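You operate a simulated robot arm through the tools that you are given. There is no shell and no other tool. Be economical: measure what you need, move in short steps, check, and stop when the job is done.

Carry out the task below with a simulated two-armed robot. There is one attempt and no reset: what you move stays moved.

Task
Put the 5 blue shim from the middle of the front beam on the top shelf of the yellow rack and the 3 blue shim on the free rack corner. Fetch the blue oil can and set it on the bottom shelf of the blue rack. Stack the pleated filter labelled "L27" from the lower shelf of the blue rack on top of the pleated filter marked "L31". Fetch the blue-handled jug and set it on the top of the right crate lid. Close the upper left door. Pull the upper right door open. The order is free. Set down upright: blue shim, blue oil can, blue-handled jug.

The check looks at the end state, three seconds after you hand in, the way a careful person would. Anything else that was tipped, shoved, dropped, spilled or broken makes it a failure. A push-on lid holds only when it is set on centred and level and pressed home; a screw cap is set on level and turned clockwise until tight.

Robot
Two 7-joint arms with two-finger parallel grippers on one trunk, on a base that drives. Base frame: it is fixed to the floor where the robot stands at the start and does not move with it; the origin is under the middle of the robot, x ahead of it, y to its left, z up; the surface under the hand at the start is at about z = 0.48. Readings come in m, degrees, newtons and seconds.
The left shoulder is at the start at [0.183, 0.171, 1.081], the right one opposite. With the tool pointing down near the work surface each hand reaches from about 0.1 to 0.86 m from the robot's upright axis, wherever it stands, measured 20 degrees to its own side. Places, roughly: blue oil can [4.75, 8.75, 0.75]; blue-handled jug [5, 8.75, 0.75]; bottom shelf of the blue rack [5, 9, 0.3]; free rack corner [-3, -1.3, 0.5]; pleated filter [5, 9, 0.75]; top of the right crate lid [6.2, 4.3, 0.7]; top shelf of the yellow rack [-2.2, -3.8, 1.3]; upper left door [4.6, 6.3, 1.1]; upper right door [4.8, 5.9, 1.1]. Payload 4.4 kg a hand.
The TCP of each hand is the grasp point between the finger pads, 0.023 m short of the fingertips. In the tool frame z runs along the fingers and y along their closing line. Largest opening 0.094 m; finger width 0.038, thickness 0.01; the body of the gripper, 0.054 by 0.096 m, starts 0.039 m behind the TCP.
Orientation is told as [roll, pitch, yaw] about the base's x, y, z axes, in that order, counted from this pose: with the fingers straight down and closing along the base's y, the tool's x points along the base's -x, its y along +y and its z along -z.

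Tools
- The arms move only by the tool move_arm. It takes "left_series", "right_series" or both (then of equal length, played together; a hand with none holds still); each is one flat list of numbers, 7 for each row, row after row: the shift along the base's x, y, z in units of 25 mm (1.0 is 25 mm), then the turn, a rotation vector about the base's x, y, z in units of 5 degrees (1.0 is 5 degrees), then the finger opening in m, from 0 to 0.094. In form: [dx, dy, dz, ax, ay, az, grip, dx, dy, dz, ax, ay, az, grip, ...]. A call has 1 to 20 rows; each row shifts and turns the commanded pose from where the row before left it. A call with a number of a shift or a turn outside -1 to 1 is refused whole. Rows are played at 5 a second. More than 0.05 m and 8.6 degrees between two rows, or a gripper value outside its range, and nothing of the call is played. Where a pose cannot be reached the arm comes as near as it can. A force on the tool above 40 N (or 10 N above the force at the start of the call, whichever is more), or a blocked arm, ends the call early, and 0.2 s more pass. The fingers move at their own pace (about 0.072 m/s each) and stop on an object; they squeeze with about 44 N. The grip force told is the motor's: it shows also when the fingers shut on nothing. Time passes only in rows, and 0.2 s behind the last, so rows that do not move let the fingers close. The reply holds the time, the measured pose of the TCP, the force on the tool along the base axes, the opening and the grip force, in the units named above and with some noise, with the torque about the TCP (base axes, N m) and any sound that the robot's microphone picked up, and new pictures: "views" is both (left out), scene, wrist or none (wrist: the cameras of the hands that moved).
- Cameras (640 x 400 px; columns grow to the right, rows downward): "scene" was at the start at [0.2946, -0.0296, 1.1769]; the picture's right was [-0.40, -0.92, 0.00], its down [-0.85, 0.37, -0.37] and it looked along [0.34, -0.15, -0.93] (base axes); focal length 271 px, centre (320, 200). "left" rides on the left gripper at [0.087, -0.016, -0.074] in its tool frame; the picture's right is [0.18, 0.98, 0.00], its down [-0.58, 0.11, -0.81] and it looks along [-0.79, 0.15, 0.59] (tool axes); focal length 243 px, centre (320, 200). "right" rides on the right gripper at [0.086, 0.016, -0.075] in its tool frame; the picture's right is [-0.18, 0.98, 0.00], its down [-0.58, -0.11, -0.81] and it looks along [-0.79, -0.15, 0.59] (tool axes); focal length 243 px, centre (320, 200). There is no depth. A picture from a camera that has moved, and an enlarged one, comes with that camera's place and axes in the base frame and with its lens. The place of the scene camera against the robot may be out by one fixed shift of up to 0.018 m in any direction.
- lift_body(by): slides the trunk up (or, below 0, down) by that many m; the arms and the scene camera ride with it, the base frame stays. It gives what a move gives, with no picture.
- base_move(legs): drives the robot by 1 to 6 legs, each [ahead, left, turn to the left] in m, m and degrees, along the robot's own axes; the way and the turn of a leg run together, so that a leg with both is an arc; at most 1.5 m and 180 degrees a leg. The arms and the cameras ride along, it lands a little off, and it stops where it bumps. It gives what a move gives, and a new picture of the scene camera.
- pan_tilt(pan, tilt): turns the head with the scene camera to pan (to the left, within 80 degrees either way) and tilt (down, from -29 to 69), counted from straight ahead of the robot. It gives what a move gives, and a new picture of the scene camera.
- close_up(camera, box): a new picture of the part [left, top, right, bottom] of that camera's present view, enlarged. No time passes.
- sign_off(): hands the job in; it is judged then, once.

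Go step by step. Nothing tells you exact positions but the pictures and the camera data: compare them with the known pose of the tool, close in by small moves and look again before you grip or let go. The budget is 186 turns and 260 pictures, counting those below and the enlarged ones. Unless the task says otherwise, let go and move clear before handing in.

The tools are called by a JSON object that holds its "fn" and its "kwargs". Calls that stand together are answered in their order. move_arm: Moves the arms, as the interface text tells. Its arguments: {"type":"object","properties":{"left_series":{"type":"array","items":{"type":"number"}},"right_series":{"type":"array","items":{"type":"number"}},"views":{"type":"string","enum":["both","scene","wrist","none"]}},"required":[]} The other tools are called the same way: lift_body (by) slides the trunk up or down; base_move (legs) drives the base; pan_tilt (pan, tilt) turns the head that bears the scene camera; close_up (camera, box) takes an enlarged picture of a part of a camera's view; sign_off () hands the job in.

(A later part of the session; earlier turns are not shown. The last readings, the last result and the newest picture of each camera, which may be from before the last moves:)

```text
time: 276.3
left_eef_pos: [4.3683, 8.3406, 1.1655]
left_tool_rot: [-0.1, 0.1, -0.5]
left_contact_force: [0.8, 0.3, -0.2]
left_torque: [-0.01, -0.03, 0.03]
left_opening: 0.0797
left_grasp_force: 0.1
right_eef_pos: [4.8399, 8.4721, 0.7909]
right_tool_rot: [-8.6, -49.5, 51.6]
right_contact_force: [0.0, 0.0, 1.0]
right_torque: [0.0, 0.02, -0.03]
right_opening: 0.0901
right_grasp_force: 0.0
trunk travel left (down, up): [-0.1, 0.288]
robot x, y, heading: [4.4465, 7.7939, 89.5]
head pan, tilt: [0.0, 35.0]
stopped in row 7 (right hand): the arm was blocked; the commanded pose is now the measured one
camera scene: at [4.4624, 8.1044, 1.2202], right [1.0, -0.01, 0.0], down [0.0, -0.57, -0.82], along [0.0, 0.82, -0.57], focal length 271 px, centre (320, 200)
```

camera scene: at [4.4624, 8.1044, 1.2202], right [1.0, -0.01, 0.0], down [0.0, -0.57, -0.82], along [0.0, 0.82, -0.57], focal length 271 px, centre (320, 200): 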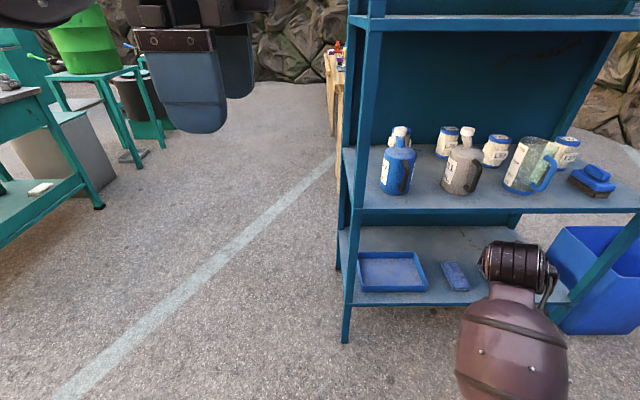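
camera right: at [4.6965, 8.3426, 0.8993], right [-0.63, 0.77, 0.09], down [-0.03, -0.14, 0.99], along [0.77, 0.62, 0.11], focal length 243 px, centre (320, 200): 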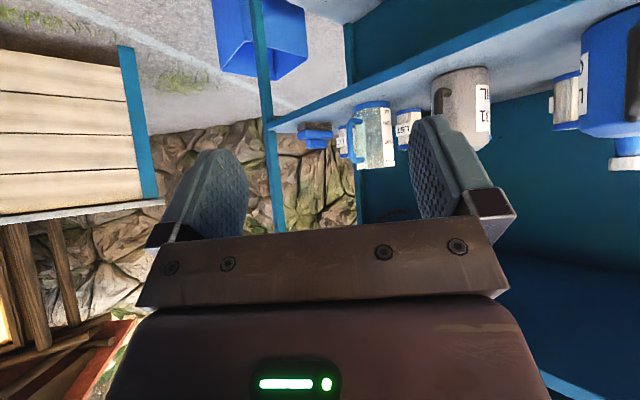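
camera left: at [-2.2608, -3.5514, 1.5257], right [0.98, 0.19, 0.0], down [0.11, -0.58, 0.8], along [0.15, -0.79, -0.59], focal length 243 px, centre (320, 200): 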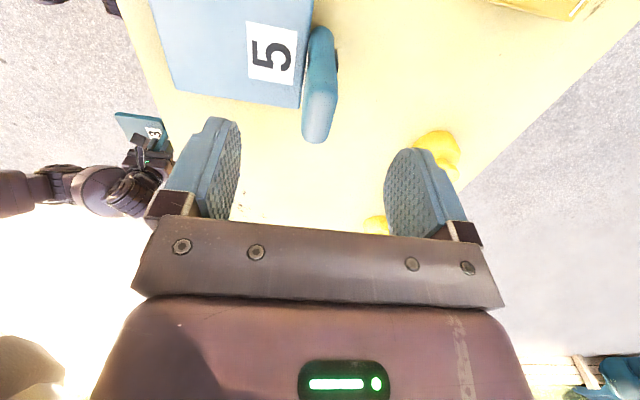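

The boom rubs against the forearm. I spin the hand about its own axis so the boom goes to the left-front side.

{"fn": "move_arm", "kwargs": {"right_series": [0, 0, 0, 0.584, 0.497, -0.642, 0.09, 0, 0, 0, 0.584, 0.497, -0.642, 0.09, 0, 0, 0, 0.584, 0.497, -0.642, 0.09, 0, 0, 0, 0.584, 0.497, -0.642, 0.09, 0, 0, 0, 0.584, 0.497, -0.642, 0.09, 0, 0, 0, 0.584, 0.497, -0.642, 0.09, 0, 0, 0, 0.584, 0.497, -0.642, 0.09, 0, 0, 0, 0.584, 0.497, -0.642, 0.09, 0, 0, 0, 0.584, 0.497, -0.642, 0.09, 0, 0, 0, 0.584, 0.497, -0.642, 0.09, 0, 0, 0, 0.584, 0.497, -0.642, 0.09, 0, 0, 0, 0.584, 0.497, -0.642, 0.09, 0, 0, 0, 0.584, 0.497, -0.642, 0.09, 0, 0, 0, 0.584, 0.497, -0.642, 0.09, 0, 0, 0, 0.584, 0.497, -0.642, 0.09, 0, 0, 0, 0.584, 0.497, -0.642, 0.09]}}

```text
time: 277.3
left_eef_pos: [4.3678, 8.3403, 1.1653]
left_tool_rot: [0.0, 0.3, -0.5]
left_contact_force: [-0.5, 0.3, 0.3]
left_torque: [0.0, 0.01, -0.02]
left_opening: 0.0798
left_grasp_force: 0.2
right_eef_pos: [4.8064, 8.4989, 0.8257]
right_tool_rot: [10.8, -55.9, 33.0]
right_contact_force: [0.6, -0.3, -1.1]
right_torque: [-0.03, 0.04, 0.01]
right_opening: 0.09
right_grasp_force: 0.1
trunk travel left (down, up): [-0.1, 0.288]
robot x, y, heading: [4.449, 7.7933, 89.8]
head pan, tilt: [0.0, 35.0]
stopped in row 4 (right hand): the arm was blocked; the commanded pose is now the measured one
camera scene: at [4.4623, 8.1044, 1.2202], right [1.0, -0.01, 0.0], down [0.0, -0.57, -0.82], along [0.0, 0.82, -0.57], focal length 271 px, centre (320, 200)
camera right: at [4.7112, 8.4409, 0.797], right [-0.57, 0.78, 0.25], down [-0.12, -0.39, 0.91], along [0.81, 0.49, 0.32], focal length 243 px, centre (320, 200)
```

scene: 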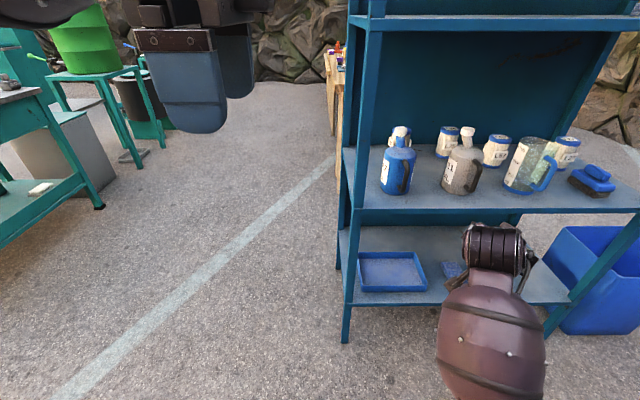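
right: 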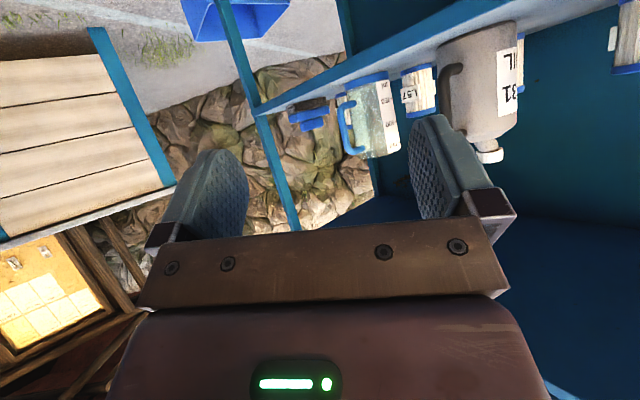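

I need free space to unfold the right arm, so I turn left away from the rack and then stretch the arm forward.

{"fn": "base_move", "kwargs": {"legs": [[0, 0, 90]]}}

{"fn": "move_arm", "kwargs": {"right_series": [-0.9, 0.2, 0, 0, 0, 0, 0.09, -0.9, 0.2, 0, 0, 0, 0, 0.09, -0.9, 0.2, 0, 0, 0, 0, 0.09, -0.9, 0.2, 0, 0, 0, 0, 0.09, -0.9, 0.2, 0, 0, 0, 0, 0.09]}}

```text
time: 281.4
left_eef_pos: [3.8997, 7.7388, 1.1652]
left_tool_rot: [-0.1, 0.1, 87.3]
left_contact_force: [0.9, -0.6, 0.3]
left_torque: [0.01, -0.02, -0.01]
left_opening: 0.0803
left_grasp_force: 0.0
right_eef_pos: [3.7578, 8.1837, 0.8254]
right_tool_rot: [10.7, -55.9, 120.5]
right_contact_force: [0.3, -0.2, 0.0]
right_torque: [0.02, 0.0, -0.01]
right_opening: 0.0903
right_grasp_force: 0.1
trunk travel left (down, up): [-0.1, 0.288]
robot x, y, heading: [4.4448, 7.7948, 177.2]
head pan, tilt: [0.0, 35.0]
camera scene: at [4.1435, 7.8016, 1.2201], right [0.05, 1.0, 0.0], down [0.57, -0.03, -0.82], along [-0.82, 0.04, -0.57], focal length 271 px, centre (320, 200)
```

scene: 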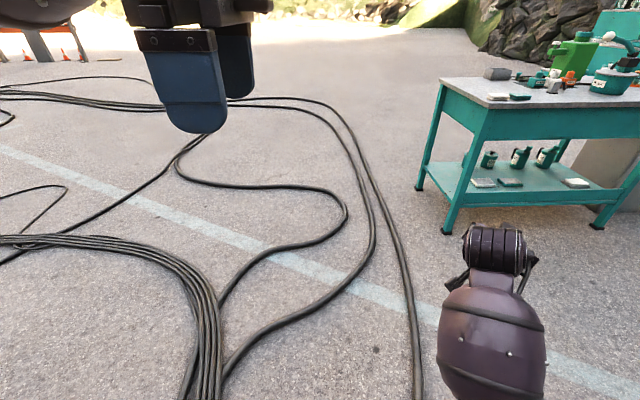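

```text
time: 282.6
left_eef_pos: [3.8975, 7.7378, 1.1657]
left_tool_rot: [0.0, 0.2, 87.3]
left_contact_force: [-0.5, 0.9, 0.8]
left_torque: [-0.01, -0.03, 0.0]
left_opening: 0.0798
left_grasp_force: 0.2
right_eef_pos: [3.6442, 8.2103, 0.8255]
right_tool_rot: [10.6, -56.1, 120.6]
right_contact_force: [-0.2, 0.4, 0.0]
right_torque: [-0.04, -0.03, -0.03]
right_opening: 0.0901
right_grasp_force: 0.2
trunk travel left (down, up): [-0.1, 0.288]
robot x, y, heading: [4.4493, 7.7932, 177.2]
head pan, tilt: [0.0, 35.0]
camera scene: at [4.1433, 7.8018, 1.2201], right [0.05, 1.0, 0.0], down [0.57, -0.03, -0.82], along [-0.82, 0.04, -0.57], focal length 271 px, centre (320, 200)
camera right: at [3.6985, 8.1133, 0.797], right [-0.81, -0.53, 0.25], down [0.38, -0.14, 0.91], along [-0.45, 0.83, 0.32], focal length 243 px, centre (320, 200)
```

scene: 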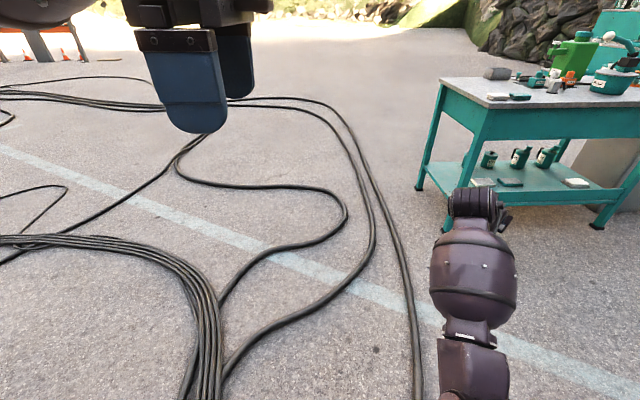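
right: 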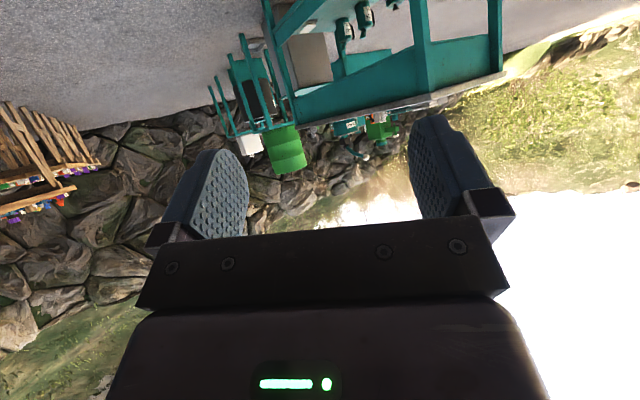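

{"fn": "move_arm", "kwargs": {"right_series": [0, 0, 0, 0, 0, 1, 0.09, 0, 0, 0, 0, 0, 1, 0.09, 0, 0, 0, 0, 0, 1, 0.09, 0, 0, 0, 0, 0, 1, 0.09, 0, 0, 0, 0, 0, 1, 0.09, 0, 0, 0, 0, 0, 1, 0.09, 0, 0, 0, 0, 0, 1, 0.09, 0, 0, 0, 0, 0, 1, 0.09, 0, 0, 0, 0, 0, 1, 0.09, 0, 0, 0, 0, -1, 0, 0.09, 0, 0, 0, 0, -1, 0, 0.09, 0, 0, 0, 0, -1, 0, 0.09]}}

```text
time: 285.2
left_eef_pos: [3.8984, 7.7377, 1.1664]
left_tool_rot: [0.0, 0.1, 87.4]
left_contact_force: [-0.6, -0.2, 0.2]
left_torque: [-0.01, 0.03, 0.01]
left_opening: 0.0801
left_grasp_force: 0.0
right_eef_pos: [3.644, 8.2071, 0.8253]
right_tool_rot: [5.8, -41.1, 169.2]
right_contact_force: [-0.4, 0.7, 0.7]
right_torque: [-0.01, -0.01, 0.01]
right_opening: 0.0902
right_grasp_force: 0.1
trunk travel left (down, up): [-0.1, 0.288]
robot x, y, heading: [4.4486, 7.7949, 177.4]
head pan, tilt: [0.0, 35.0]
camera scene: at [4.1435, 7.8018, 1.2202], right [0.05, 1.0, 0.0], down [0.57, -0.03, -0.82], along [-0.82, 0.04, -0.57], focal length 271 px, centre (320, 200)
camera right: at [3.7561, 8.1785, 0.826], right [-0.25, -0.95, 0.2], down [0.12, 0.17, 0.98], along [-0.96, 0.27, 0.07], focal length 243 px, centre (320, 200)
```

scene: 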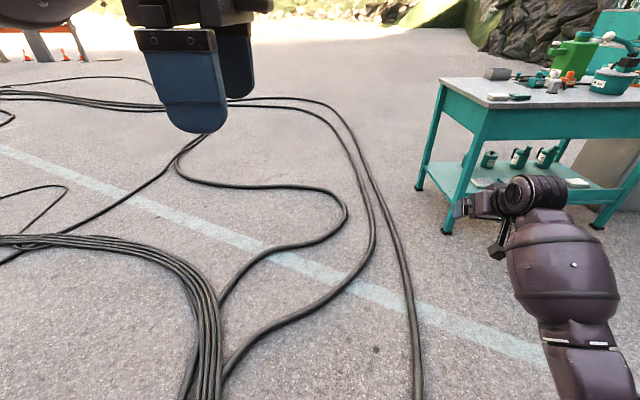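
right: 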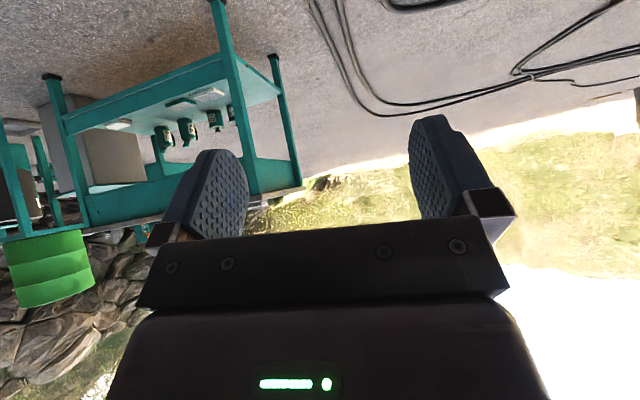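

The right arm now has a clean posture. I straighten the hand (60° down, square) and turn back to the rack from a bit further west.

{"fn": "move_arm", "kwargs": {"right_series": [0, 0, 0.6, 0.29, -0.79, 0.29, 0.09, 0, 0, 0.6, 0.29, -0.79, 0.29, 0.09, 0, 0, 0.6, 0.29, -0.79, 0.29, 0.09], "views": "none"}}

{"fn": "base_move", "kwargs": {"legs": [[0.2, 0.05, 0], [0, 0, -87.3]]}}

{"fn": "close_up", "kwargs": {"camera": "right", "box": [0, 0, 640, 400]}}

```text
time: 286.0
left_eef_pos: [3.8994, 7.7368, 1.1663]
left_tool_rot: [0.2, 0.1, 87.3]
left_contact_force: [0.0, 0.5, -0.4]
left_torque: [0.0, 0.01, 0.02]
left_opening: 0.08
left_grasp_force: 0.1
right_eef_pos: [3.6461, 8.2082, 0.8696]
right_tool_rot: [-1.2, -29.9, 177.8]
right_contact_force: [-0.4, -0.1, -0.1]
right_torque: [-0.03, 0.0, -0.01]
right_opening: 0.09
right_grasp_force: 0.1
trunk travel left (down, up): [-0.1, 0.288]
robot x, y, heading: [4.4492, 7.7924, 177.2]
head pan, tilt: [0.0, 35.0]
```

```text
time: 291.4
left_eef_pos: [4.1753, 8.3011, 1.1664]
left_tool_rot: [0.1, 0.2, -1.4]
left_contact_force: [0.4, -0.1, -1.1]
left_torque: [0.02, -0.02, 0.03]
left_opening: 0.0798
left_grasp_force: 0.1
right_eef_pos: [4.6406, 8.5651, 0.8708]
right_tool_rot: [-1.2, -29.9, 88.9]
right_contact_force: [-0.3, 0.3, 0.8]
right_torque: [0.02, 0.01, 0.02]
right_opening: 0.0903
right_grasp_force: 0.2
trunk travel left (down, up): [-0.1, 0.288]
robot x, y, heading: [4.2446, 7.7543, 88.6]
head pan, tilt: [0.0, 35.0]
camera scene: at [4.2649, 8.0636, 1.2202], right [1.0, -0.02, 0.0], down [-0.01, -0.57, -0.82], along [0.02, 0.82, -0.57], focal length 271 px, centre (320, 200)
```

scene: 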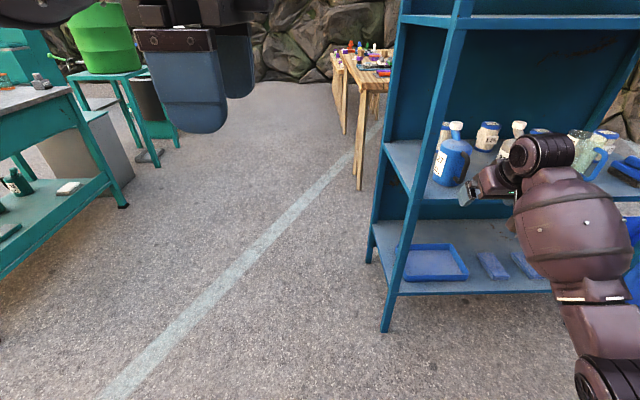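

```text
1.00 times, centred on (320, 200) of right (not enlarged: the box is as wide or as high as the picture)
camera zoom: at [4.6198, 8.4535, 0.892], right [-0.98, 0.19, 0.07], down [0.09, 0.1, 0.99], along [0.18, 0.98, -0.11], focal length 243 px, centre (320, 200)
```

zoom: 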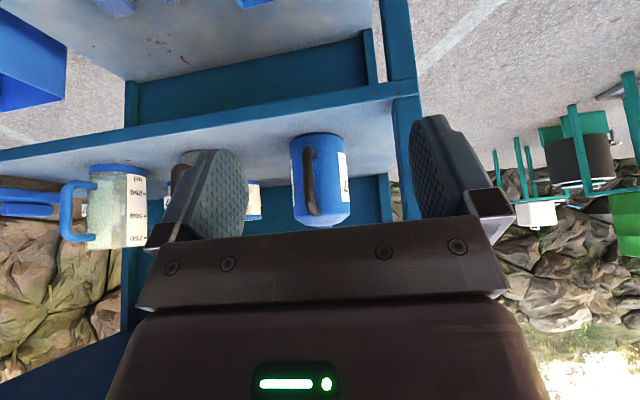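

The can is centred ahead (axis ≈ 4.695, 8.865). I raise the hand and align x to see the neck.

{"fn": "move_arm", "kwargs": {"right_series": [0.7, 0, 0.8, 0, 0, 0, 0.09, 0.7, 0, 0.8, 0, 0, 0, 0.09, 0.75, 0, 0.8, 0, 0, 0, 0.09], "views": "wrist"}}

{"fn": "close_up", "kwargs": {"camera": "scene", "box": [400, 100, 560, 200]}}

```text
time: 292.2
left_eef_pos: [4.1757, 8.2995, 1.1658]
left_tool_rot: [0.0, 0.2, -1.4]
left_contact_force: [-0.5, -0.6, -0.1]
left_torque: [0.02, 0.0, 0.02]
left_opening: 0.08
left_grasp_force: 0.0
right_eef_pos: [4.6941, 8.5649, 0.9314]
right_tool_rot: [-1.1, -30.0, 89.0]
right_contact_force: [0.2, 0.9, 0.2]
right_torque: [0.02, -0.03, -0.02]
right_opening: 0.09
right_grasp_force: 0.0
trunk travel left (down, up): [-0.1, 0.288]
robot x, y, heading: [4.2448, 7.7549, 88.5]
head pan, tilt: [0.0, 35.0]
camera right: at [4.6741, 8.4535, 0.9535], right [-0.98, 0.19, 0.07], down [0.09, 0.1, 0.99], along [0.18, 0.98, -0.11], focal length 243 px, centre (320, 200)
```

right: 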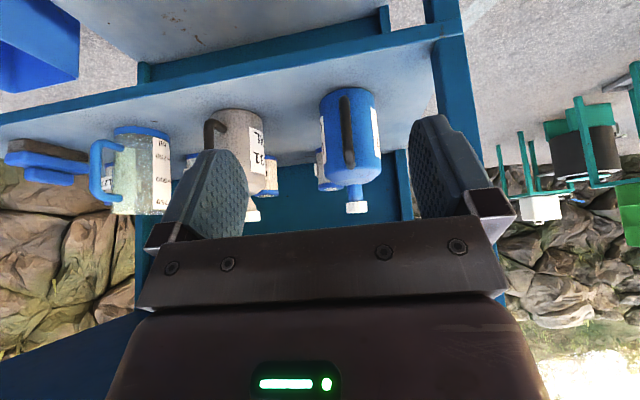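

```text
4.00 times, centred on (480, 150) of scene
camera zoom: at [4.2649, 8.0631, 1.2204], right [1.0, -0.02, 0.0], down [-0.01, -0.57, -0.82], along [0.02, 0.82, -0.57], focal length 1085 px, centre (-320, 400)
```

zoom: 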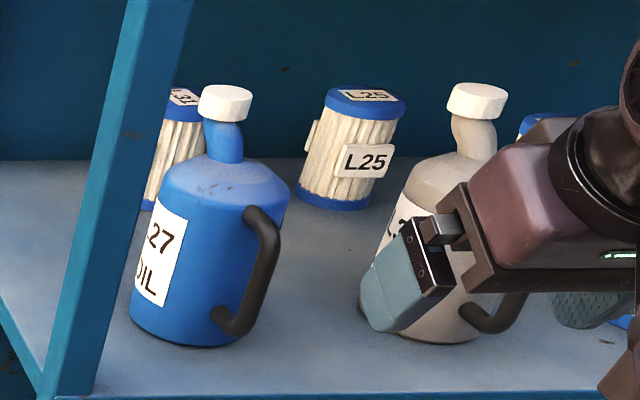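

Can axis is ≈(4.689, 8.865), neck z 0.88–0.91. I set the height and drive forward 0.2 m, then check.

{"fn": "move_arm", "kwargs": {"right_series": [-0.3, 0, -0.8, 0, 0, 0, 0.09], "views": "none"}}

{"fn": "base_move", "kwargs": {"legs": [[0.2, 0, 0]]}}

{"fn": "close_up", "kwargs": {"camera": "right", "box": [0, 0, 640, 400]}}

```text
time: 292.6
left_eef_pos: [4.1763, 8.3021, 1.166]
left_tool_rot: [0.0, 0.2, -1.5]
left_contact_force: [-0.2, 0.5, 0.5]
left_torque: [0.0, -0.01, 0.01]
left_opening: 0.0801
left_grasp_force: 0.2
right_eef_pos: [4.6861, 8.5638, 0.9092]
right_tool_rot: [-1.2, -29.8, 89.0]
right_contact_force: [-0.3, 0.5, 0.2]
right_torque: [0.01, 0.0, 0.02]
right_opening: 0.0899
right_grasp_force: 0.1
trunk travel left (down, up): [-0.1, 0.288]
robot x, y, heading: [4.245, 7.7493, 88.5]
head pan, tilt: [0.0, 35.0]
```

```text
time: 294.2
left_eef_pos: [4.1809, 8.5016, 1.1656]
left_tool_rot: [0.0, 0.2, -1.5]
left_contact_force: [0.5, 0.0, 0.0]
left_torque: [0.0, 0.01, 0.03]
left_opening: 0.0799
left_grasp_force: 0.0
right_eef_pos: [4.6913, 8.7641, 0.9113]
right_tool_rot: [-1.2, -29.9, 89.1]
right_contact_force: [0.6, -1.2, -0.9]
right_torque: [0.02, 0.0, 0.04]
right_opening: 0.09
right_grasp_force: 0.1
trunk travel left (down, up): [-0.1, 0.288]
robot x, y, heading: [4.2497, 7.954, 88.5]
head pan, tilt: [0.0, 35.0]
camera scene: at [4.2699, 8.2637, 1.2201], right [1.0, -0.02, 0.0], down [-0.01, -0.57, -0.82], along [0.02, 0.82, -0.57], focal length 271 px, centre (320, 200)
```

scene: 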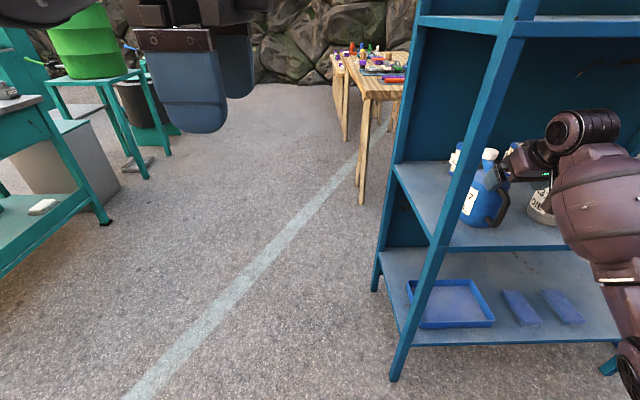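

```text
1.00 times, centred on (320, 200) of right (not enlarged: the box is as wide or as high as the picture)
camera zoom: at [4.6718, 8.653, 0.9325], right [-0.98, 0.19, 0.07], down [0.09, 0.1, 0.99], along [0.18, 0.98, -0.11], focal length 243 px, centre (320, 200)
```

zoom: 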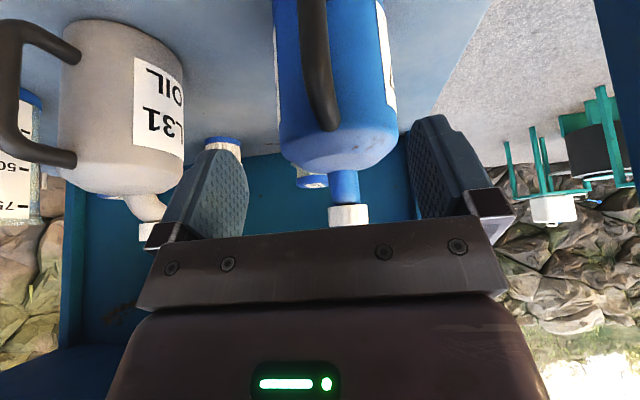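

{"fn": "base_move", "kwargs": {"legs": [[0.075, 0.004, 0]]}}

{"fn": "close_up", "kwargs": {"camera": "right", "box": [0, 0, 640, 400]}}

```text
time: 295.2
left_eef_pos: [4.1787, 8.576, 1.1648]
left_tool_rot: [0.0, 0.2, -1.4]
left_contact_force: [0.3, -0.3, 0.5]
left_torque: [0.0, -0.02, 0.03]
left_opening: 0.08
left_grasp_force: 0.1
right_eef_pos: [4.689, 8.839, 0.911]
right_tool_rot: [-1.2, -29.9, 89.0]
right_contact_force: [0.1, 0.4, -0.5]
right_torque: [0.04, -0.01, 0.01]
right_opening: 0.0899
right_grasp_force: 0.1
trunk travel left (down, up): [-0.1, 0.288]
robot x, y, heading: [4.2463, 8.0273, 88.6]
head pan, tilt: [0.0, 35.0]
camera scene: at [4.2674, 8.3389, 1.2201], right [1.0, -0.02, 0.0], down [-0.01, -0.57, -0.82], along [0.02, 0.82, -0.57], focal length 271 px, centre (320, 200)
```

scene: 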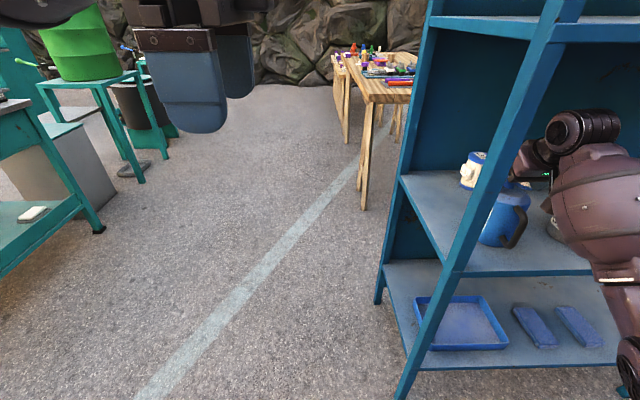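

```text
1.00 times, centred on (320, 200) of right (not enlarged: the box is as wide or as high as the picture)
camera zoom: at [4.6692, 8.7285, 0.9325], right [-0.98, 0.19, 0.07], down [0.09, 0.1, 0.99], along [0.18, 0.98, -0.11], focal length 243 px, centre (320, 200)
```

zoom: 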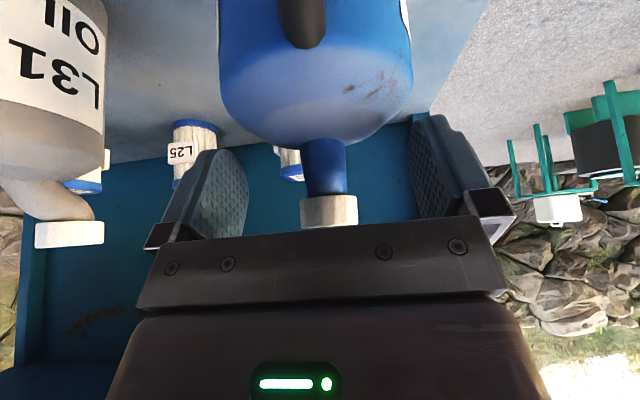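

{"fn": "move_arm", "kwargs": {"right_series": [0, 0.5, 0, 0, 0, 0, 0.09, 0, 0.5, -0.1, 0, 0, 0, 0.09, 0, 0, 0, 0, 0, 0, 0, 0, 0, 0, 0, 0, 0, 0, 0, 0, 0, 0, 0, 0, 0, 0, 0, 0, 0, 0, 0, 0], "views": "wrist"}}

```text
time: 296.6
left_eef_pos: [4.1756, 8.5718, 1.1691]
left_tool_rot: [0.3, 0.1, -1.5]
left_contact_force: [-0.6, 0.1, 0.1]
left_torque: [0.0, 0.0, -0.03]
left_opening: 0.08
left_grasp_force: 0.0
right_eef_pos: [4.6887, 8.8637, 0.9171]
right_tool_rot: [-1.2, -30.8, 89.0]
right_contact_force: [-3.6, 14.2, 32.8]
right_torque: [0.75, 2.03, -0.65]
right_opening: 0.0335
right_grasp_force: 43.9
trunk travel left (down, up): [-0.1, 0.288]
robot x, y, heading: [4.2443, 8.0283, 88.4]
head pan, tilt: [0.0, 35.0]
camera right: at [4.6678, 8.7526, 0.9366], right [-0.98, 0.19, 0.08], down [0.09, 0.08, 0.99], along [0.18, 0.98, -0.1], focal length 243 px, centre (320, 200)
```

right: 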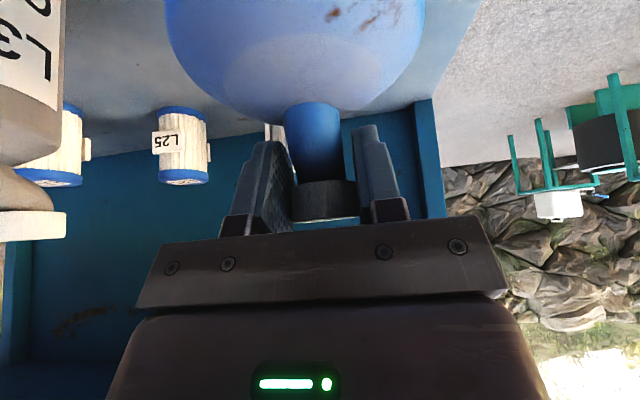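

The grip holds (33 mm, cap/neck). I lift a little and check.

{"fn": "move_arm", "kwargs": {"right_series": [0, 0, 0.5, 0, 0, 0, 0, 0, 0, 0.5, 0, 0, 0, 0, 0, 0, 0.5, 0, 0, 0, 0, 0, 0, 0, 0, 0, 0, 0]}}

```text
time: 297.6
left_eef_pos: [4.1792, 8.5774, 1.1648]
left_tool_rot: [-0.1, 0.1, -1.4]
left_contact_force: [0.6, -0.2, -0.2]
left_torque: [0.01, -0.02, 0.01]
left_opening: 0.0801
left_grasp_force: 0.1
right_eef_pos: [4.6893, 8.8639, 0.9423]
right_tool_rot: [-1.2, -29.5, 88.9]
right_contact_force: [-0.6, -0.6, -7.5]
right_torque: [0.2, 0.0, 0.04]
right_opening: 0.0333
right_grasp_force: 43.9
trunk travel left (down, up): [-0.1, 0.288]
robot x, y, heading: [4.2464, 8.0276, 88.4]
head pan, tilt: [0.0, 35.0]
camera scene: at [4.268, 8.3399, 1.2194], right [1.0, -0.02, 0.0], down [-0.01, -0.57, -0.82], along [0.02, 0.82, -0.57], focal length 271 px, centre (320, 200)
camera right: at [4.6701, 8.7534, 0.9643], right [-0.98, 0.19, 0.07], down [0.09, 0.1, 0.99], along [0.18, 0.98, -0.12], focal length 243 px, centre (320, 200)
```

scene: 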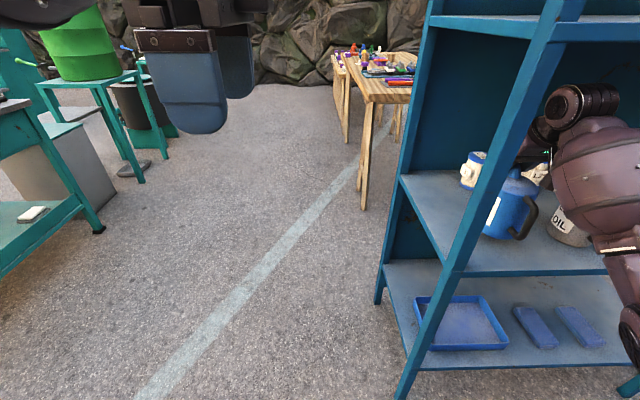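
right: 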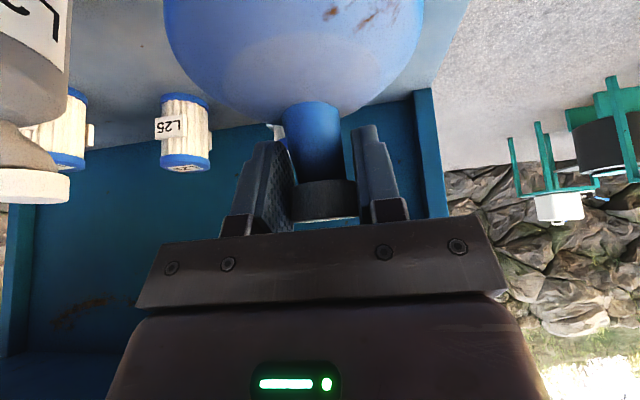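

The can hangs level. I back out and sidestep right to see the bottom shelf's free space.

{"fn": "base_move", "kwargs": {"legs": [[-0.4, 0, 1.4], [0, -0.5, 0]]}}

{"fn": "pan_tilt", "kwargs": {"pan": 0, "tilt": 45}}

```text
time: 304.1
left_eef_pos: [4.6244, 8.1743, 1.1657]
left_tool_rot: [-0.1, 0.4, -0.1]
left_contact_force: [0.0, -0.3, -0.8]
left_torque: [0.01, 0.02, 0.0]
left_opening: 0.08
left_grasp_force: 0.0
right_eef_pos: [5.1299, 8.4745, 0.9431]
right_tool_rot: [-1.1, -29.6, 90.5]
right_contact_force: [-0.1, -0.9, -7.5]
right_torque: [0.18, 0.0, -0.01]
right_opening: 0.0331
right_grasp_force: 43.9
trunk travel left (down, up): [-0.1, 0.288]
robot x, y, heading: [4.7063, 7.628, 90.5]
head pan, tilt: [0.0, 35.0]
stopped in leg 2: the robot was blocked; the commanded pose is now the measured one
camera scene: at [4.7198, 7.9389, 1.2198], right [1.0, 0.0, 0.0], down [0.0, -0.57, -0.82], along [0.0, 0.82, -0.57], focal length 271 px, centre (320, 200)
```

scene: 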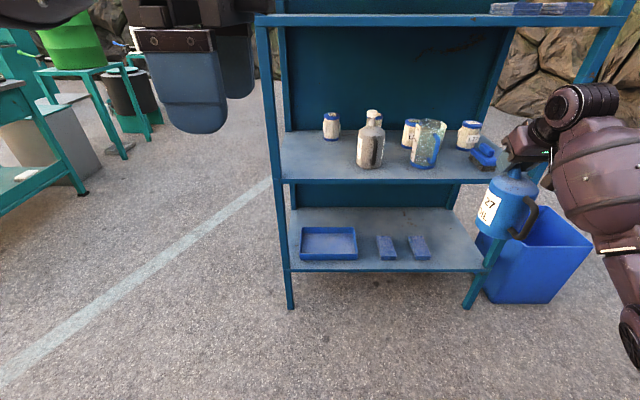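

```text
time: 304.8
left_eef_pos: [4.6265, 8.1732, 1.1648]
left_tool_rot: [0.0, 0.2, -0.1]
left_contact_force: [0.4, 0.8, 0.4]
left_torque: [-0.01, -0.01, 0.01]
left_opening: 0.0801
left_grasp_force: 0.0
right_eef_pos: [5.131, 8.4742, 0.944]
right_tool_rot: [-1.2, -29.8, 90.3]
right_contact_force: [-0.9, 0.9, -7.3]
right_torque: [0.19, 0.01, 0.01]
right_opening: 0.0328
right_grasp_force: 44.1
trunk travel left (down, up): [-0.1, 0.288]
robot x, y, heading: [4.7051, 7.6303, 89.8]
head pan, tilt: [0.0, 45.0]
camera scene: at [4.7203, 7.9318, 1.2052], right [1.0, 0.0, 0.0], down [0.0, -0.71, -0.71], along [0.0, 0.71, -0.71], focal length 271 px, centre (320, 200)
```

scene: 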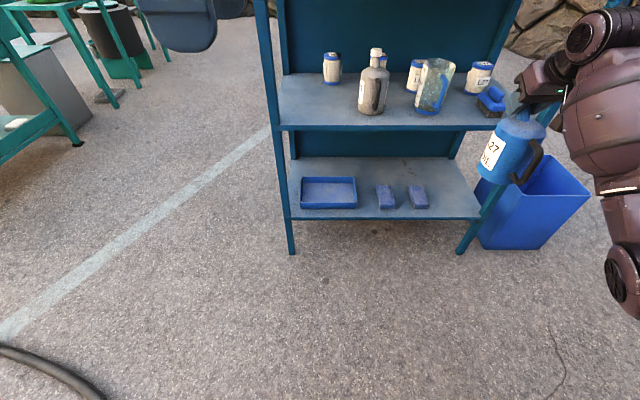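

Free spot on the bottom shelf is right of the bars (x≈5.31). I lower the trunk and the can in front of the rack first.

{"fn": "lift_body", "kwargs": {"by": -0.1}}

{"fn": "move_arm", "kwargs": {"right_series": [0, 0, -0.95, 0, 0, 0, 0, 0, 0, -0.95, 0, 0, 0, 0, 0, 0, -0.95, 0, 0, 0, 0, 0, 0, -0.95, 0, 0, 0, 0, 0, 0, -0.95, 0, 0, 0, 0, 0, 0, -0.95, 0, 0, 0, 0, 0, 0, -0.95, 0, 0, 0, 0, 0, 0, -0.95, 0, 0, 0, 0, 0, 0, -0.95, 0, 0, 0, 0, 0, 0, -0.95, 0, 0, 0, 0, 0, 0, -0.95, 0, 0, 0, 0, 0, 0, -0.95, 0, 0, 0, 0, 0, 0, -0.95, 0, 0, 0, 0]}}

```text
time: 306.1
left_eef_pos: [4.6258, 8.1715, 1.0659]
left_tool_rot: [0.1, 0.2, 0.0]
left_contact_force: [0.2, -0.3, 0.9]
left_torque: [-0.02, 0.04, 0.0]
left_opening: 0.0799
left_grasp_force: 0.0
right_eef_pos: [5.1309, 8.4745, 0.8475]
right_tool_rot: [-1.2, -29.9, 90.3]
right_contact_force: [-0.3, 0.1, -6.1]
right_torque: [0.17, 0.02, 0.0]
right_opening: 0.0331
right_grasp_force: 43.9
trunk travel left (down, up): [0.0, 0.388]
robot x, y, heading: [4.7049, 7.629, 89.9]
head pan, tilt: [0.0, 45.0]
```

```text
time: 308.9
left_eef_pos: [4.626, 8.1736, 1.0656]
left_tool_rot: [0.0, 0.2, 0.0]
left_contact_force: [0.3, -0.4, 0.6]
left_torque: [-0.01, -0.02, 0.02]
left_opening: 0.0802
left_grasp_force: 0.1
right_eef_pos: [5.1299, 8.4769, 0.5345]
right_tool_rot: [-1.2, -29.9, 90.3]
right_contact_force: [0.3, 1.0, -6.6]
right_torque: [0.2, 0.0, 0.01]
right_opening: 0.0328
right_grasp_force: 44.3
trunk travel left (down, up): [0.0, 0.388]
robot x, y, heading: [4.707, 7.6246, 89.7]
head pan, tilt: [0.0, 45.0]
camera scene: at [4.7203, 8.0093, 1.0836], right [1.0, 0.0, 0.0], down [0.0, -0.71, -0.71], along [0.0, 0.71, -0.71], focal length 271 px, centre (320, 200)
camera right: at [5.1131, 8.3649, 0.5565], right [-0.98, 0.16, 0.07], down [0.09, 0.1, 0.99], along [0.15, 0.98, -0.12], focal length 243 px, centre (320, 200)
```

scene: 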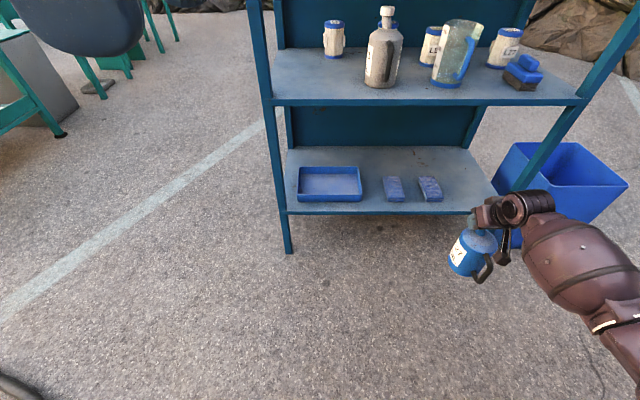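
right: 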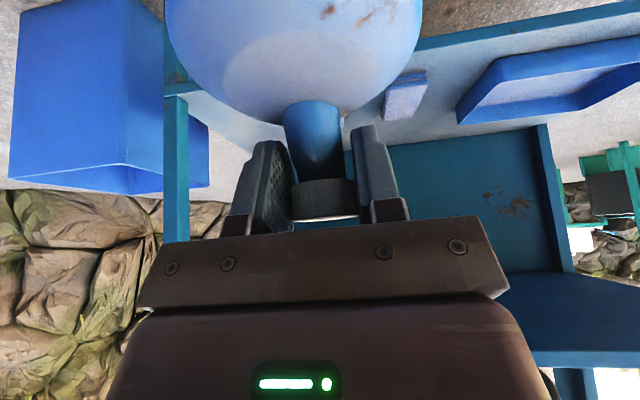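

{"fn": "base_move", "kwargs": {"legs": [[0.14, 0, 0.3], [0, -0.185, 0]]}}

{"fn": "close_up", "kwargs": {"camera": "right", "box": [0, 0, 640, 400]}}

```text
time: 310.5
left_eef_pos: [4.623, 8.3139, 1.0663]
left_tool_rot: [0.0, 0.3, 0.1]
left_contact_force: [0.3, 0.3, -1.3]
left_torque: [0.01, -0.01, 0.02]
left_opening: 0.08
left_grasp_force: 0.0
right_eef_pos: [5.1272, 8.616, 0.5324]
right_tool_rot: [-1.2, -29.5, 90.5]
right_contact_force: [-0.8, -0.2, -7.6]
right_torque: [0.2, 0.01, 0.02]
right_opening: 0.0328
right_grasp_force: 44.3
trunk travel left (down, up): [0.0, 0.388]
robot x, y, heading: [4.7067, 7.7675, 90.2]
head pan, tilt: [0.0, 45.0]
stopped in leg 2: the robot was blocked; the commanded pose is now the measured one
camera scene: at [4.7183, 8.1492, 1.0838], right [1.0, 0.0, 0.0], down [0.0, -0.71, -0.71], along [0.0, 0.71, -0.71], focal length 271 px, centre (320, 200)
```

scene: 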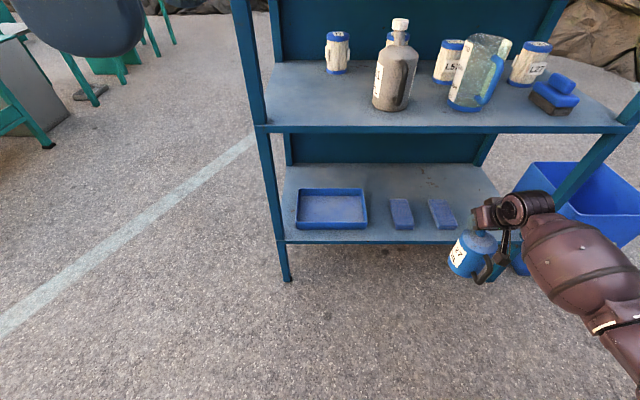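

```text
1.00 times, centred on (320, 200) of right (not enlarged: the box is as wide or as high as the picture)
camera zoom: at [5.1101, 8.5048, 0.5553], right [-0.98, 0.16, 0.07], down [0.09, 0.11, 0.99], along [0.15, 0.98, -0.12], focal length 243 px, centre (320, 200)
```

zoom: 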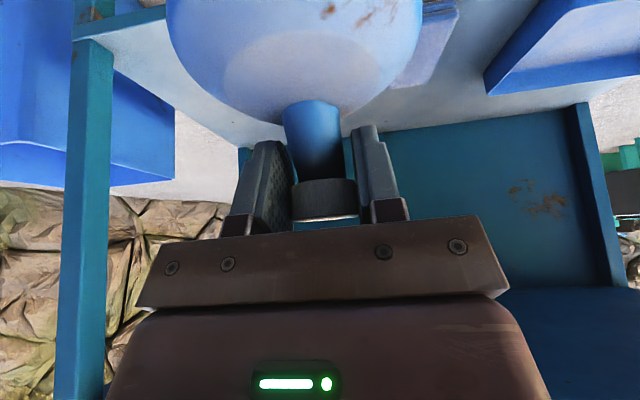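

Something on my right blocks at the same x. I look to the right.

{"fn": "pan_tilt", "kwargs": {"pan": -75, "tilt": 40}}

```text
time: 311.9
left_eef_pos: [4.6234, 8.3125, 1.0644]
left_tool_rot: [0.0, 0.3, 0.0]
left_contact_force: [0.8, 0.1, 0.1]
left_torque: [-0.01, -0.01, 0.01]
left_opening: 0.0802
left_grasp_force: 0.0
right_eef_pos: [5.1281, 8.6167, 0.5344]
right_tool_rot: [-1.2, -29.9, 90.5]
right_contact_force: [-0.3, -0.3, -6.4]
right_torque: [0.2, 0.06, 0.01]
right_opening: 0.033
right_grasp_force: 44.2
trunk travel left (down, up): [0.0, 0.388]
robot x, y, heading: [4.7039, 7.7671, 90.3]
head pan, tilt: [-75.0, 40.0]
camera scene: at [4.8006, 8.0902, 1.0911], right [0.26, -0.96, 0.0], down [-0.62, -0.17, -0.77], along [0.74, 0.2, -0.64], focal length 271 px, centre (320, 200)
```

scene: 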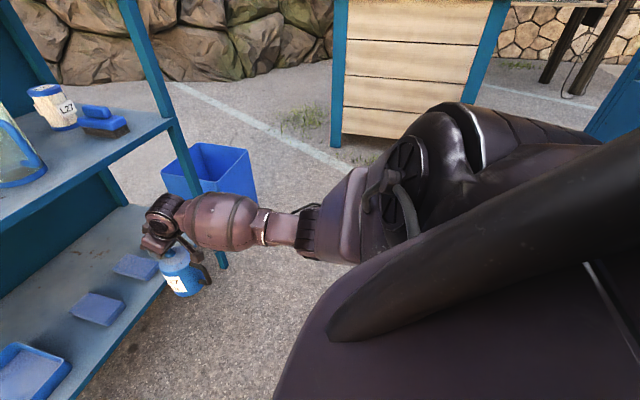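

I rotate slightly right instead of sidestepping, which swings the can over to x≈5.25.

{"fn": "base_move", "kwargs": {"legs": [[0, 0, -9.5]]}}

{"fn": "pan_tilt", "kwargs": {"pan": -25, "tilt": 45}}

{"fn": "close_up", "kwargs": {"camera": "right", "box": [0, 0, 640, 400]}}

```text
time: 313.0
left_eef_pos: [4.7157, 8.3198, 1.0644]
left_tool_rot: [-0.1, 0.2, -9.5]
left_contact_force: [0.2, -0.2, 0.2]
left_torque: [-0.01, 0.0, -0.02]
left_opening: 0.0801
left_grasp_force: 0.0
right_eef_pos: [5.2624, 8.5346, 0.5346]
right_tool_rot: [-1.2, -29.8, 80.9]
right_contact_force: [0.4, -0.9, -7.0]
right_torque: [0.15, 0.01, 0.03]
right_opening: 0.0329
right_grasp_force: 43.7
trunk travel left (down, up): [0.0, 0.388]
robot x, y, heading: [4.7027, 7.767, 80.9]
head pan, tilt: [-75.0, 40.0]
camera scene: at [4.8544, 8.072, 1.0911], right [0.1, -1.0, 0.0], down [-0.64, -0.06, -0.77], along [0.76, 0.07, -0.64], focal length 271 px, centre (320, 200)
```

scene: 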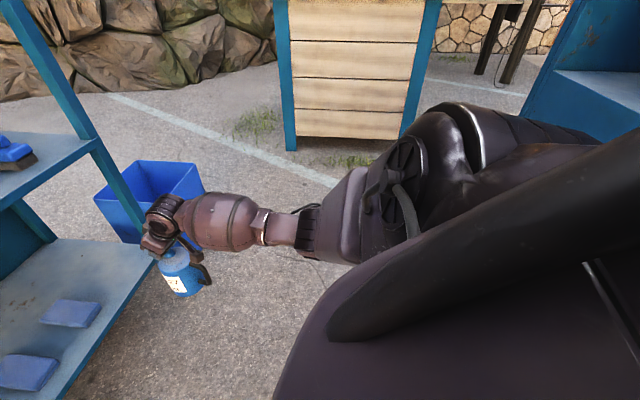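

```text
time: 314.2
left_eef_pos: [4.7145, 8.3192, 1.0652]
left_tool_rot: [0.0, 0.3, -9.5]
left_contact_force: [0.0, 0.5, 0.1]
left_torque: [-0.01, 0.01, -0.04]
left_opening: 0.0799
left_grasp_force: 0.1
right_eef_pos: [5.2619, 8.5352, 0.5339]
right_tool_rot: [-1.1, -29.8, 80.9]
right_contact_force: [-0.4, 0.4, -6.4]
right_torque: [0.15, -0.02, -0.01]
right_opening: 0.0331
right_grasp_force: 44.0
trunk travel left (down, up): [0.0, 0.388]
robot x, y, heading: [4.7064, 7.7709, 80.4]
head pan, tilt: [-25.0, 45.0]
camera scene: at [4.8154, 8.1308, 1.0838], right [0.82, -0.57, 0.0], down [-0.4, -0.58, -0.71], along [0.4, 0.58, -0.71], focal length 271 px, centre (320, 200)
```

scene: 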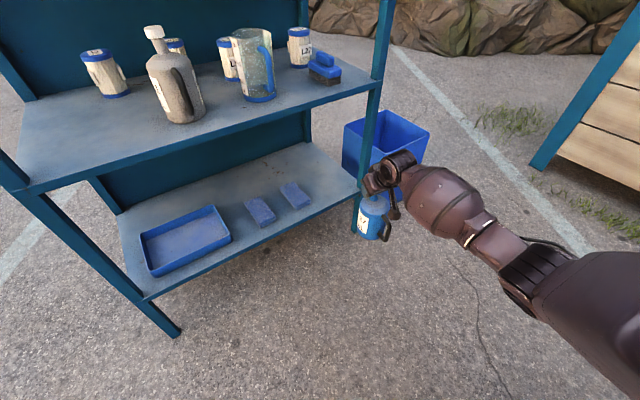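

```text
1.00 times, centred on (320, 200) of right (not enlarged: the box is as wide or as high as the picture)
camera zoom: at [5.2267, 8.4281, 0.5563], right [-0.94, 0.32, 0.07], down [0.11, 0.09, 0.99], along [0.31, 0.94, -0.12], focal length 243 px, centre (320, 200)
```

zoom: 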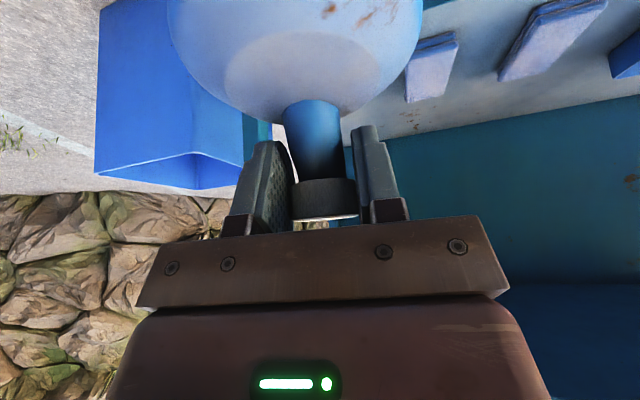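

Free span is x 5.20–5.41; I lower a bit more and drive in 0.27 m so the can stands near (5.31, 8.80).

{"fn": "move_arm", "kwargs": {"right_series": [0, 0, -0.65, 0, 0, 0, 0, 0, 0, -0.65, 0, 0, 0, 0], "views": "none"}}

{"fn": "base_move", "kwargs": {"legs": [[0.2, 0, 0]]}}

{"fn": "close_up", "kwargs": {"camera": "right", "box": [0, 0, 640, 400]}}

```text
time: 314.8
left_eef_pos: [4.7152, 8.3191, 1.0658]
left_tool_rot: [0.0, 0.3, -9.5]
left_contact_force: [-0.4, -0.3, -0.3]
left_torque: [-0.02, 0.0, 0.0]
left_opening: 0.0796
left_grasp_force: 0.1
right_eef_pos: [5.2629, 8.5364, 0.5015]
right_tool_rot: [-1.2, -29.7, 81.0]
right_contact_force: [0.0, 0.1, -6.2]
right_torque: [0.16, 0.02, 0.0]
right_opening: 0.0329
right_grasp_force: 43.7
trunk travel left (down, up): [0.0, 0.388]
robot x, y, heading: [4.7066, 7.77, 80.4]
head pan, tilt: [-25.0, 45.0]
```

```text
time: 316.4
left_eef_pos: [4.7483, 8.5162, 1.0651]
left_tool_rot: [-0.1, 0.3, -9.5]
left_contact_force: [-0.1, -0.2, 0.0]
left_torque: [0.0, 0.0, 0.01]
left_opening: 0.0802
left_grasp_force: 0.0
right_eef_pos: [5.2951, 8.73, 0.5005]
right_tool_rot: [-1.3, -29.7, 81.0]
right_contact_force: [-0.4, 0.1, -6.7]
right_torque: [0.19, -0.01, 0.0]
right_opening: 0.0332
right_grasp_force: 44.3
trunk travel left (down, up): [0.0, 0.388]
robot x, y, heading: [4.7375, 7.964, 80.5]
head pan, tilt: [-25.0, 45.0]
camera scene: at [4.848, 8.3269, 1.0836], right [0.83, -0.56, 0.0], down [-0.4, -0.58, -0.71], along [0.4, 0.58, -0.71], focal length 271 px, centre (320, 200)
```

scene: 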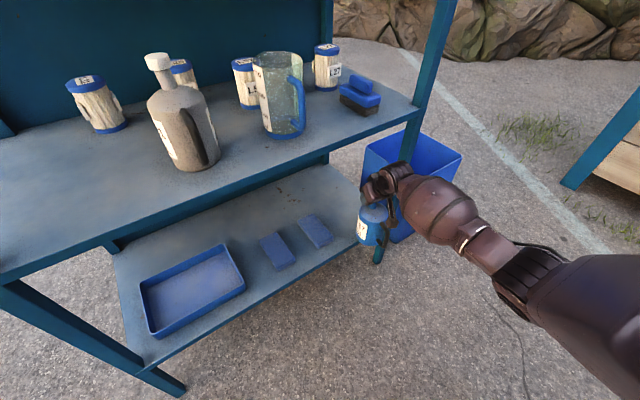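

```text
1.00 times, centred on (320, 200) of right (not enlarged: the box is as wide or as high as the picture)
camera zoom: at [5.2597, 8.6236, 0.5232], right [-0.94, 0.32, 0.07], down [0.11, 0.09, 0.99], along [0.31, 0.94, -0.12], focal length 243 px, centre (320, 200)
```

zoom: 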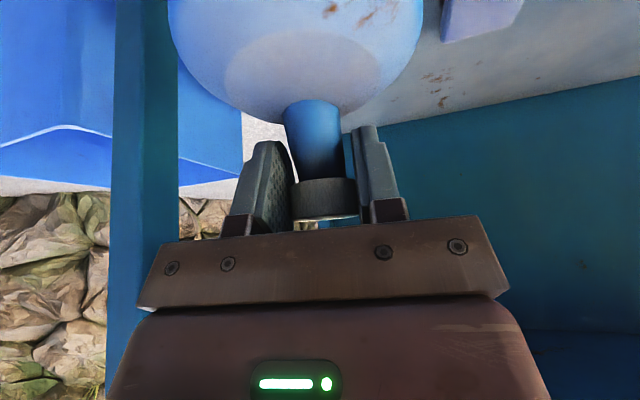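

{"fn": "base_move", "kwargs": {"legs": [[0.08, 0, 0]]}}

{"fn": "close_up", "kwargs": {"camera": "scene", "box": [300, 100, 500, 300]}}

```text
time: 317.6
left_eef_pos: [4.7569, 8.5834, 1.0661]
left_tool_rot: [0.6, 0.7, -9.5]
left_contact_force: [-0.4, -0.5, -0.1]
left_torque: [0.0, -0.03, 0.02]
left_opening: 0.0798
left_grasp_force: 0.3
right_eef_pos: [5.3019, 8.8067, 0.5057]
right_tool_rot: [-1.0, -29.8, 81.3]
right_contact_force: [0.1, -0.6, -7.6]
right_torque: [0.18, 0.0, 0.0]
right_opening: 0.0333
right_grasp_force: 44.1
trunk travel left (down, up): [0.0, 0.388]
robot x, y, heading: [4.7484, 8.0397, 81.1]
head pan, tilt: [-25.0, 45.0]
stopped in leg 1: the robot was blocked; the commanded pose is now the measured one
camera scene: at [4.8591, 8.3966, 1.0868], right [0.83, -0.56, 0.0], down [-0.4, -0.58, -0.71], along [0.39, 0.59, -0.7], focal length 271 px, centre (320, 200)
```

scene: 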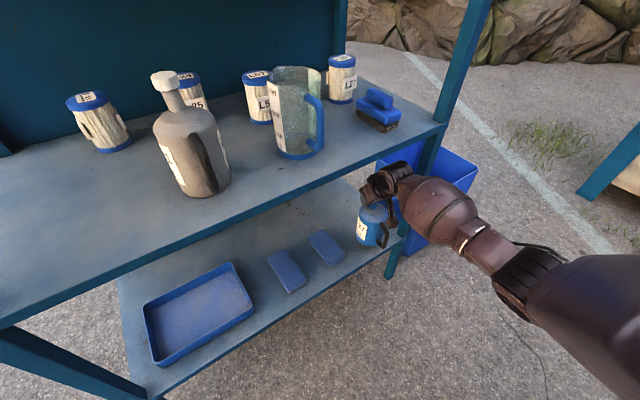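

```text
2.00 times, centred on (400, 200) of scene
camera zoom: at [4.8591, 8.3966, 1.0868], right [0.83, -0.56, 0.0], down [-0.4, -0.58, -0.71], along [0.39, 0.59, -0.7], focal length 542 px, centre (160, 200)
```

zoom: 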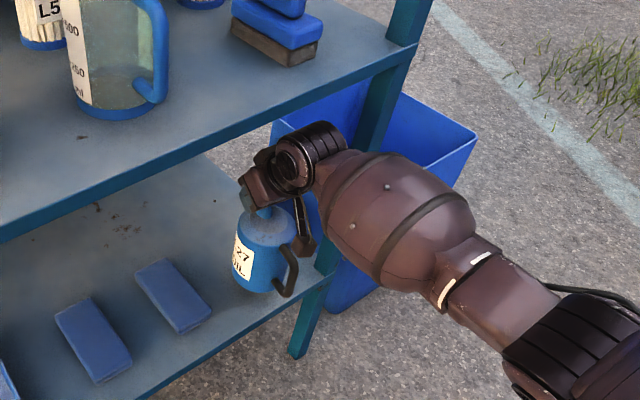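

Can is over the shelf at (5.30, 8.81). I lower it in small steps.

{"fn": "move_arm", "kwargs": {"right_series": [0, 0, -0.2, 0, 0, 0, 0, 0, 0, -0.2, 0, 0, 0, 0, 0, 0, 0, 0, 0, 0, 0], "views": "wrist"}}

```text
time: 318.4
left_eef_pos: [4.756, 8.5827, 1.0672]
left_tool_rot: [0.6, 0.7, -9.5]
left_contact_force: [0.0, -0.6, 0.7]
left_torque: [0.02, -0.04, 0.03]
left_opening: 0.0797
left_grasp_force: 0.0
right_eef_pos: [5.3041, 8.8087, 0.4971]
right_tool_rot: [-1.1, -30.2, 81.3]
right_contact_force: [-0.8, -0.9, -6.9]
right_torque: [0.16, -0.04, 0.02]
right_opening: 0.0331
right_grasp_force: 43.9
trunk travel left (down, up): [0.0, 0.388]
robot x, y, heading: [4.7479, 8.0417, 81.0]
head pan, tilt: [-25.0, 45.0]
camera right: at [5.2689, 8.7012, 0.5195], right [-0.95, 0.32, 0.08], down [0.11, 0.08, 0.99], along [0.31, 0.95, -0.11], focal length 243 px, centre (320, 200)
```

right: 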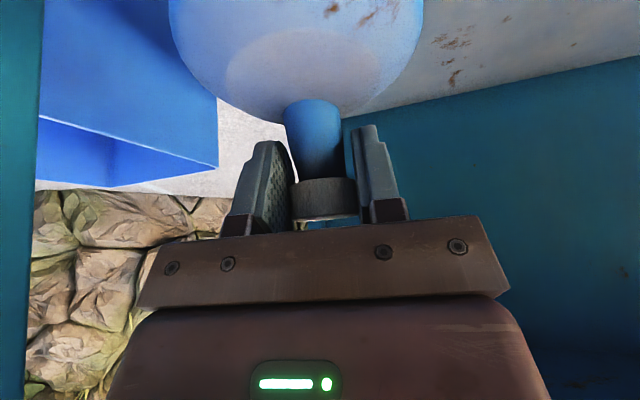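

{"fn": "move_arm", "kwargs": {"right_series": [0, 0, -0.2, 0, 0, 0, 0, 0, 0, -0.2, 0, 0, 0, 0, 0, 0, -0.12, 0, 0, 0, 0, 0, 0, 0, 0, 0, 0, 0], "views": "none"}}

```text
time: 319.4
left_eef_pos: [4.756, 8.5824, 1.0668]
left_tool_rot: [0.5, 0.7, -9.5]
left_contact_force: [-0.5, 0.0, 0.1]
left_torque: [-0.01, 0.03, -0.05]
left_opening: 0.0802
left_grasp_force: 0.1
right_eef_pos: [5.3036, 8.8087, 0.4847]
right_tool_rot: [-1.0, -30.2, 81.3]
right_contact_force: [0.3, -0.2, -7.5]
right_torque: [0.19, 0.01, -0.04]
right_opening: 0.033
right_grasp_force: 44.3
trunk travel left (down, up): [0.0, 0.388]
robot x, y, heading: [4.7508, 8.0436, 80.9]
head pan, tilt: [-25.0, 45.0]
```

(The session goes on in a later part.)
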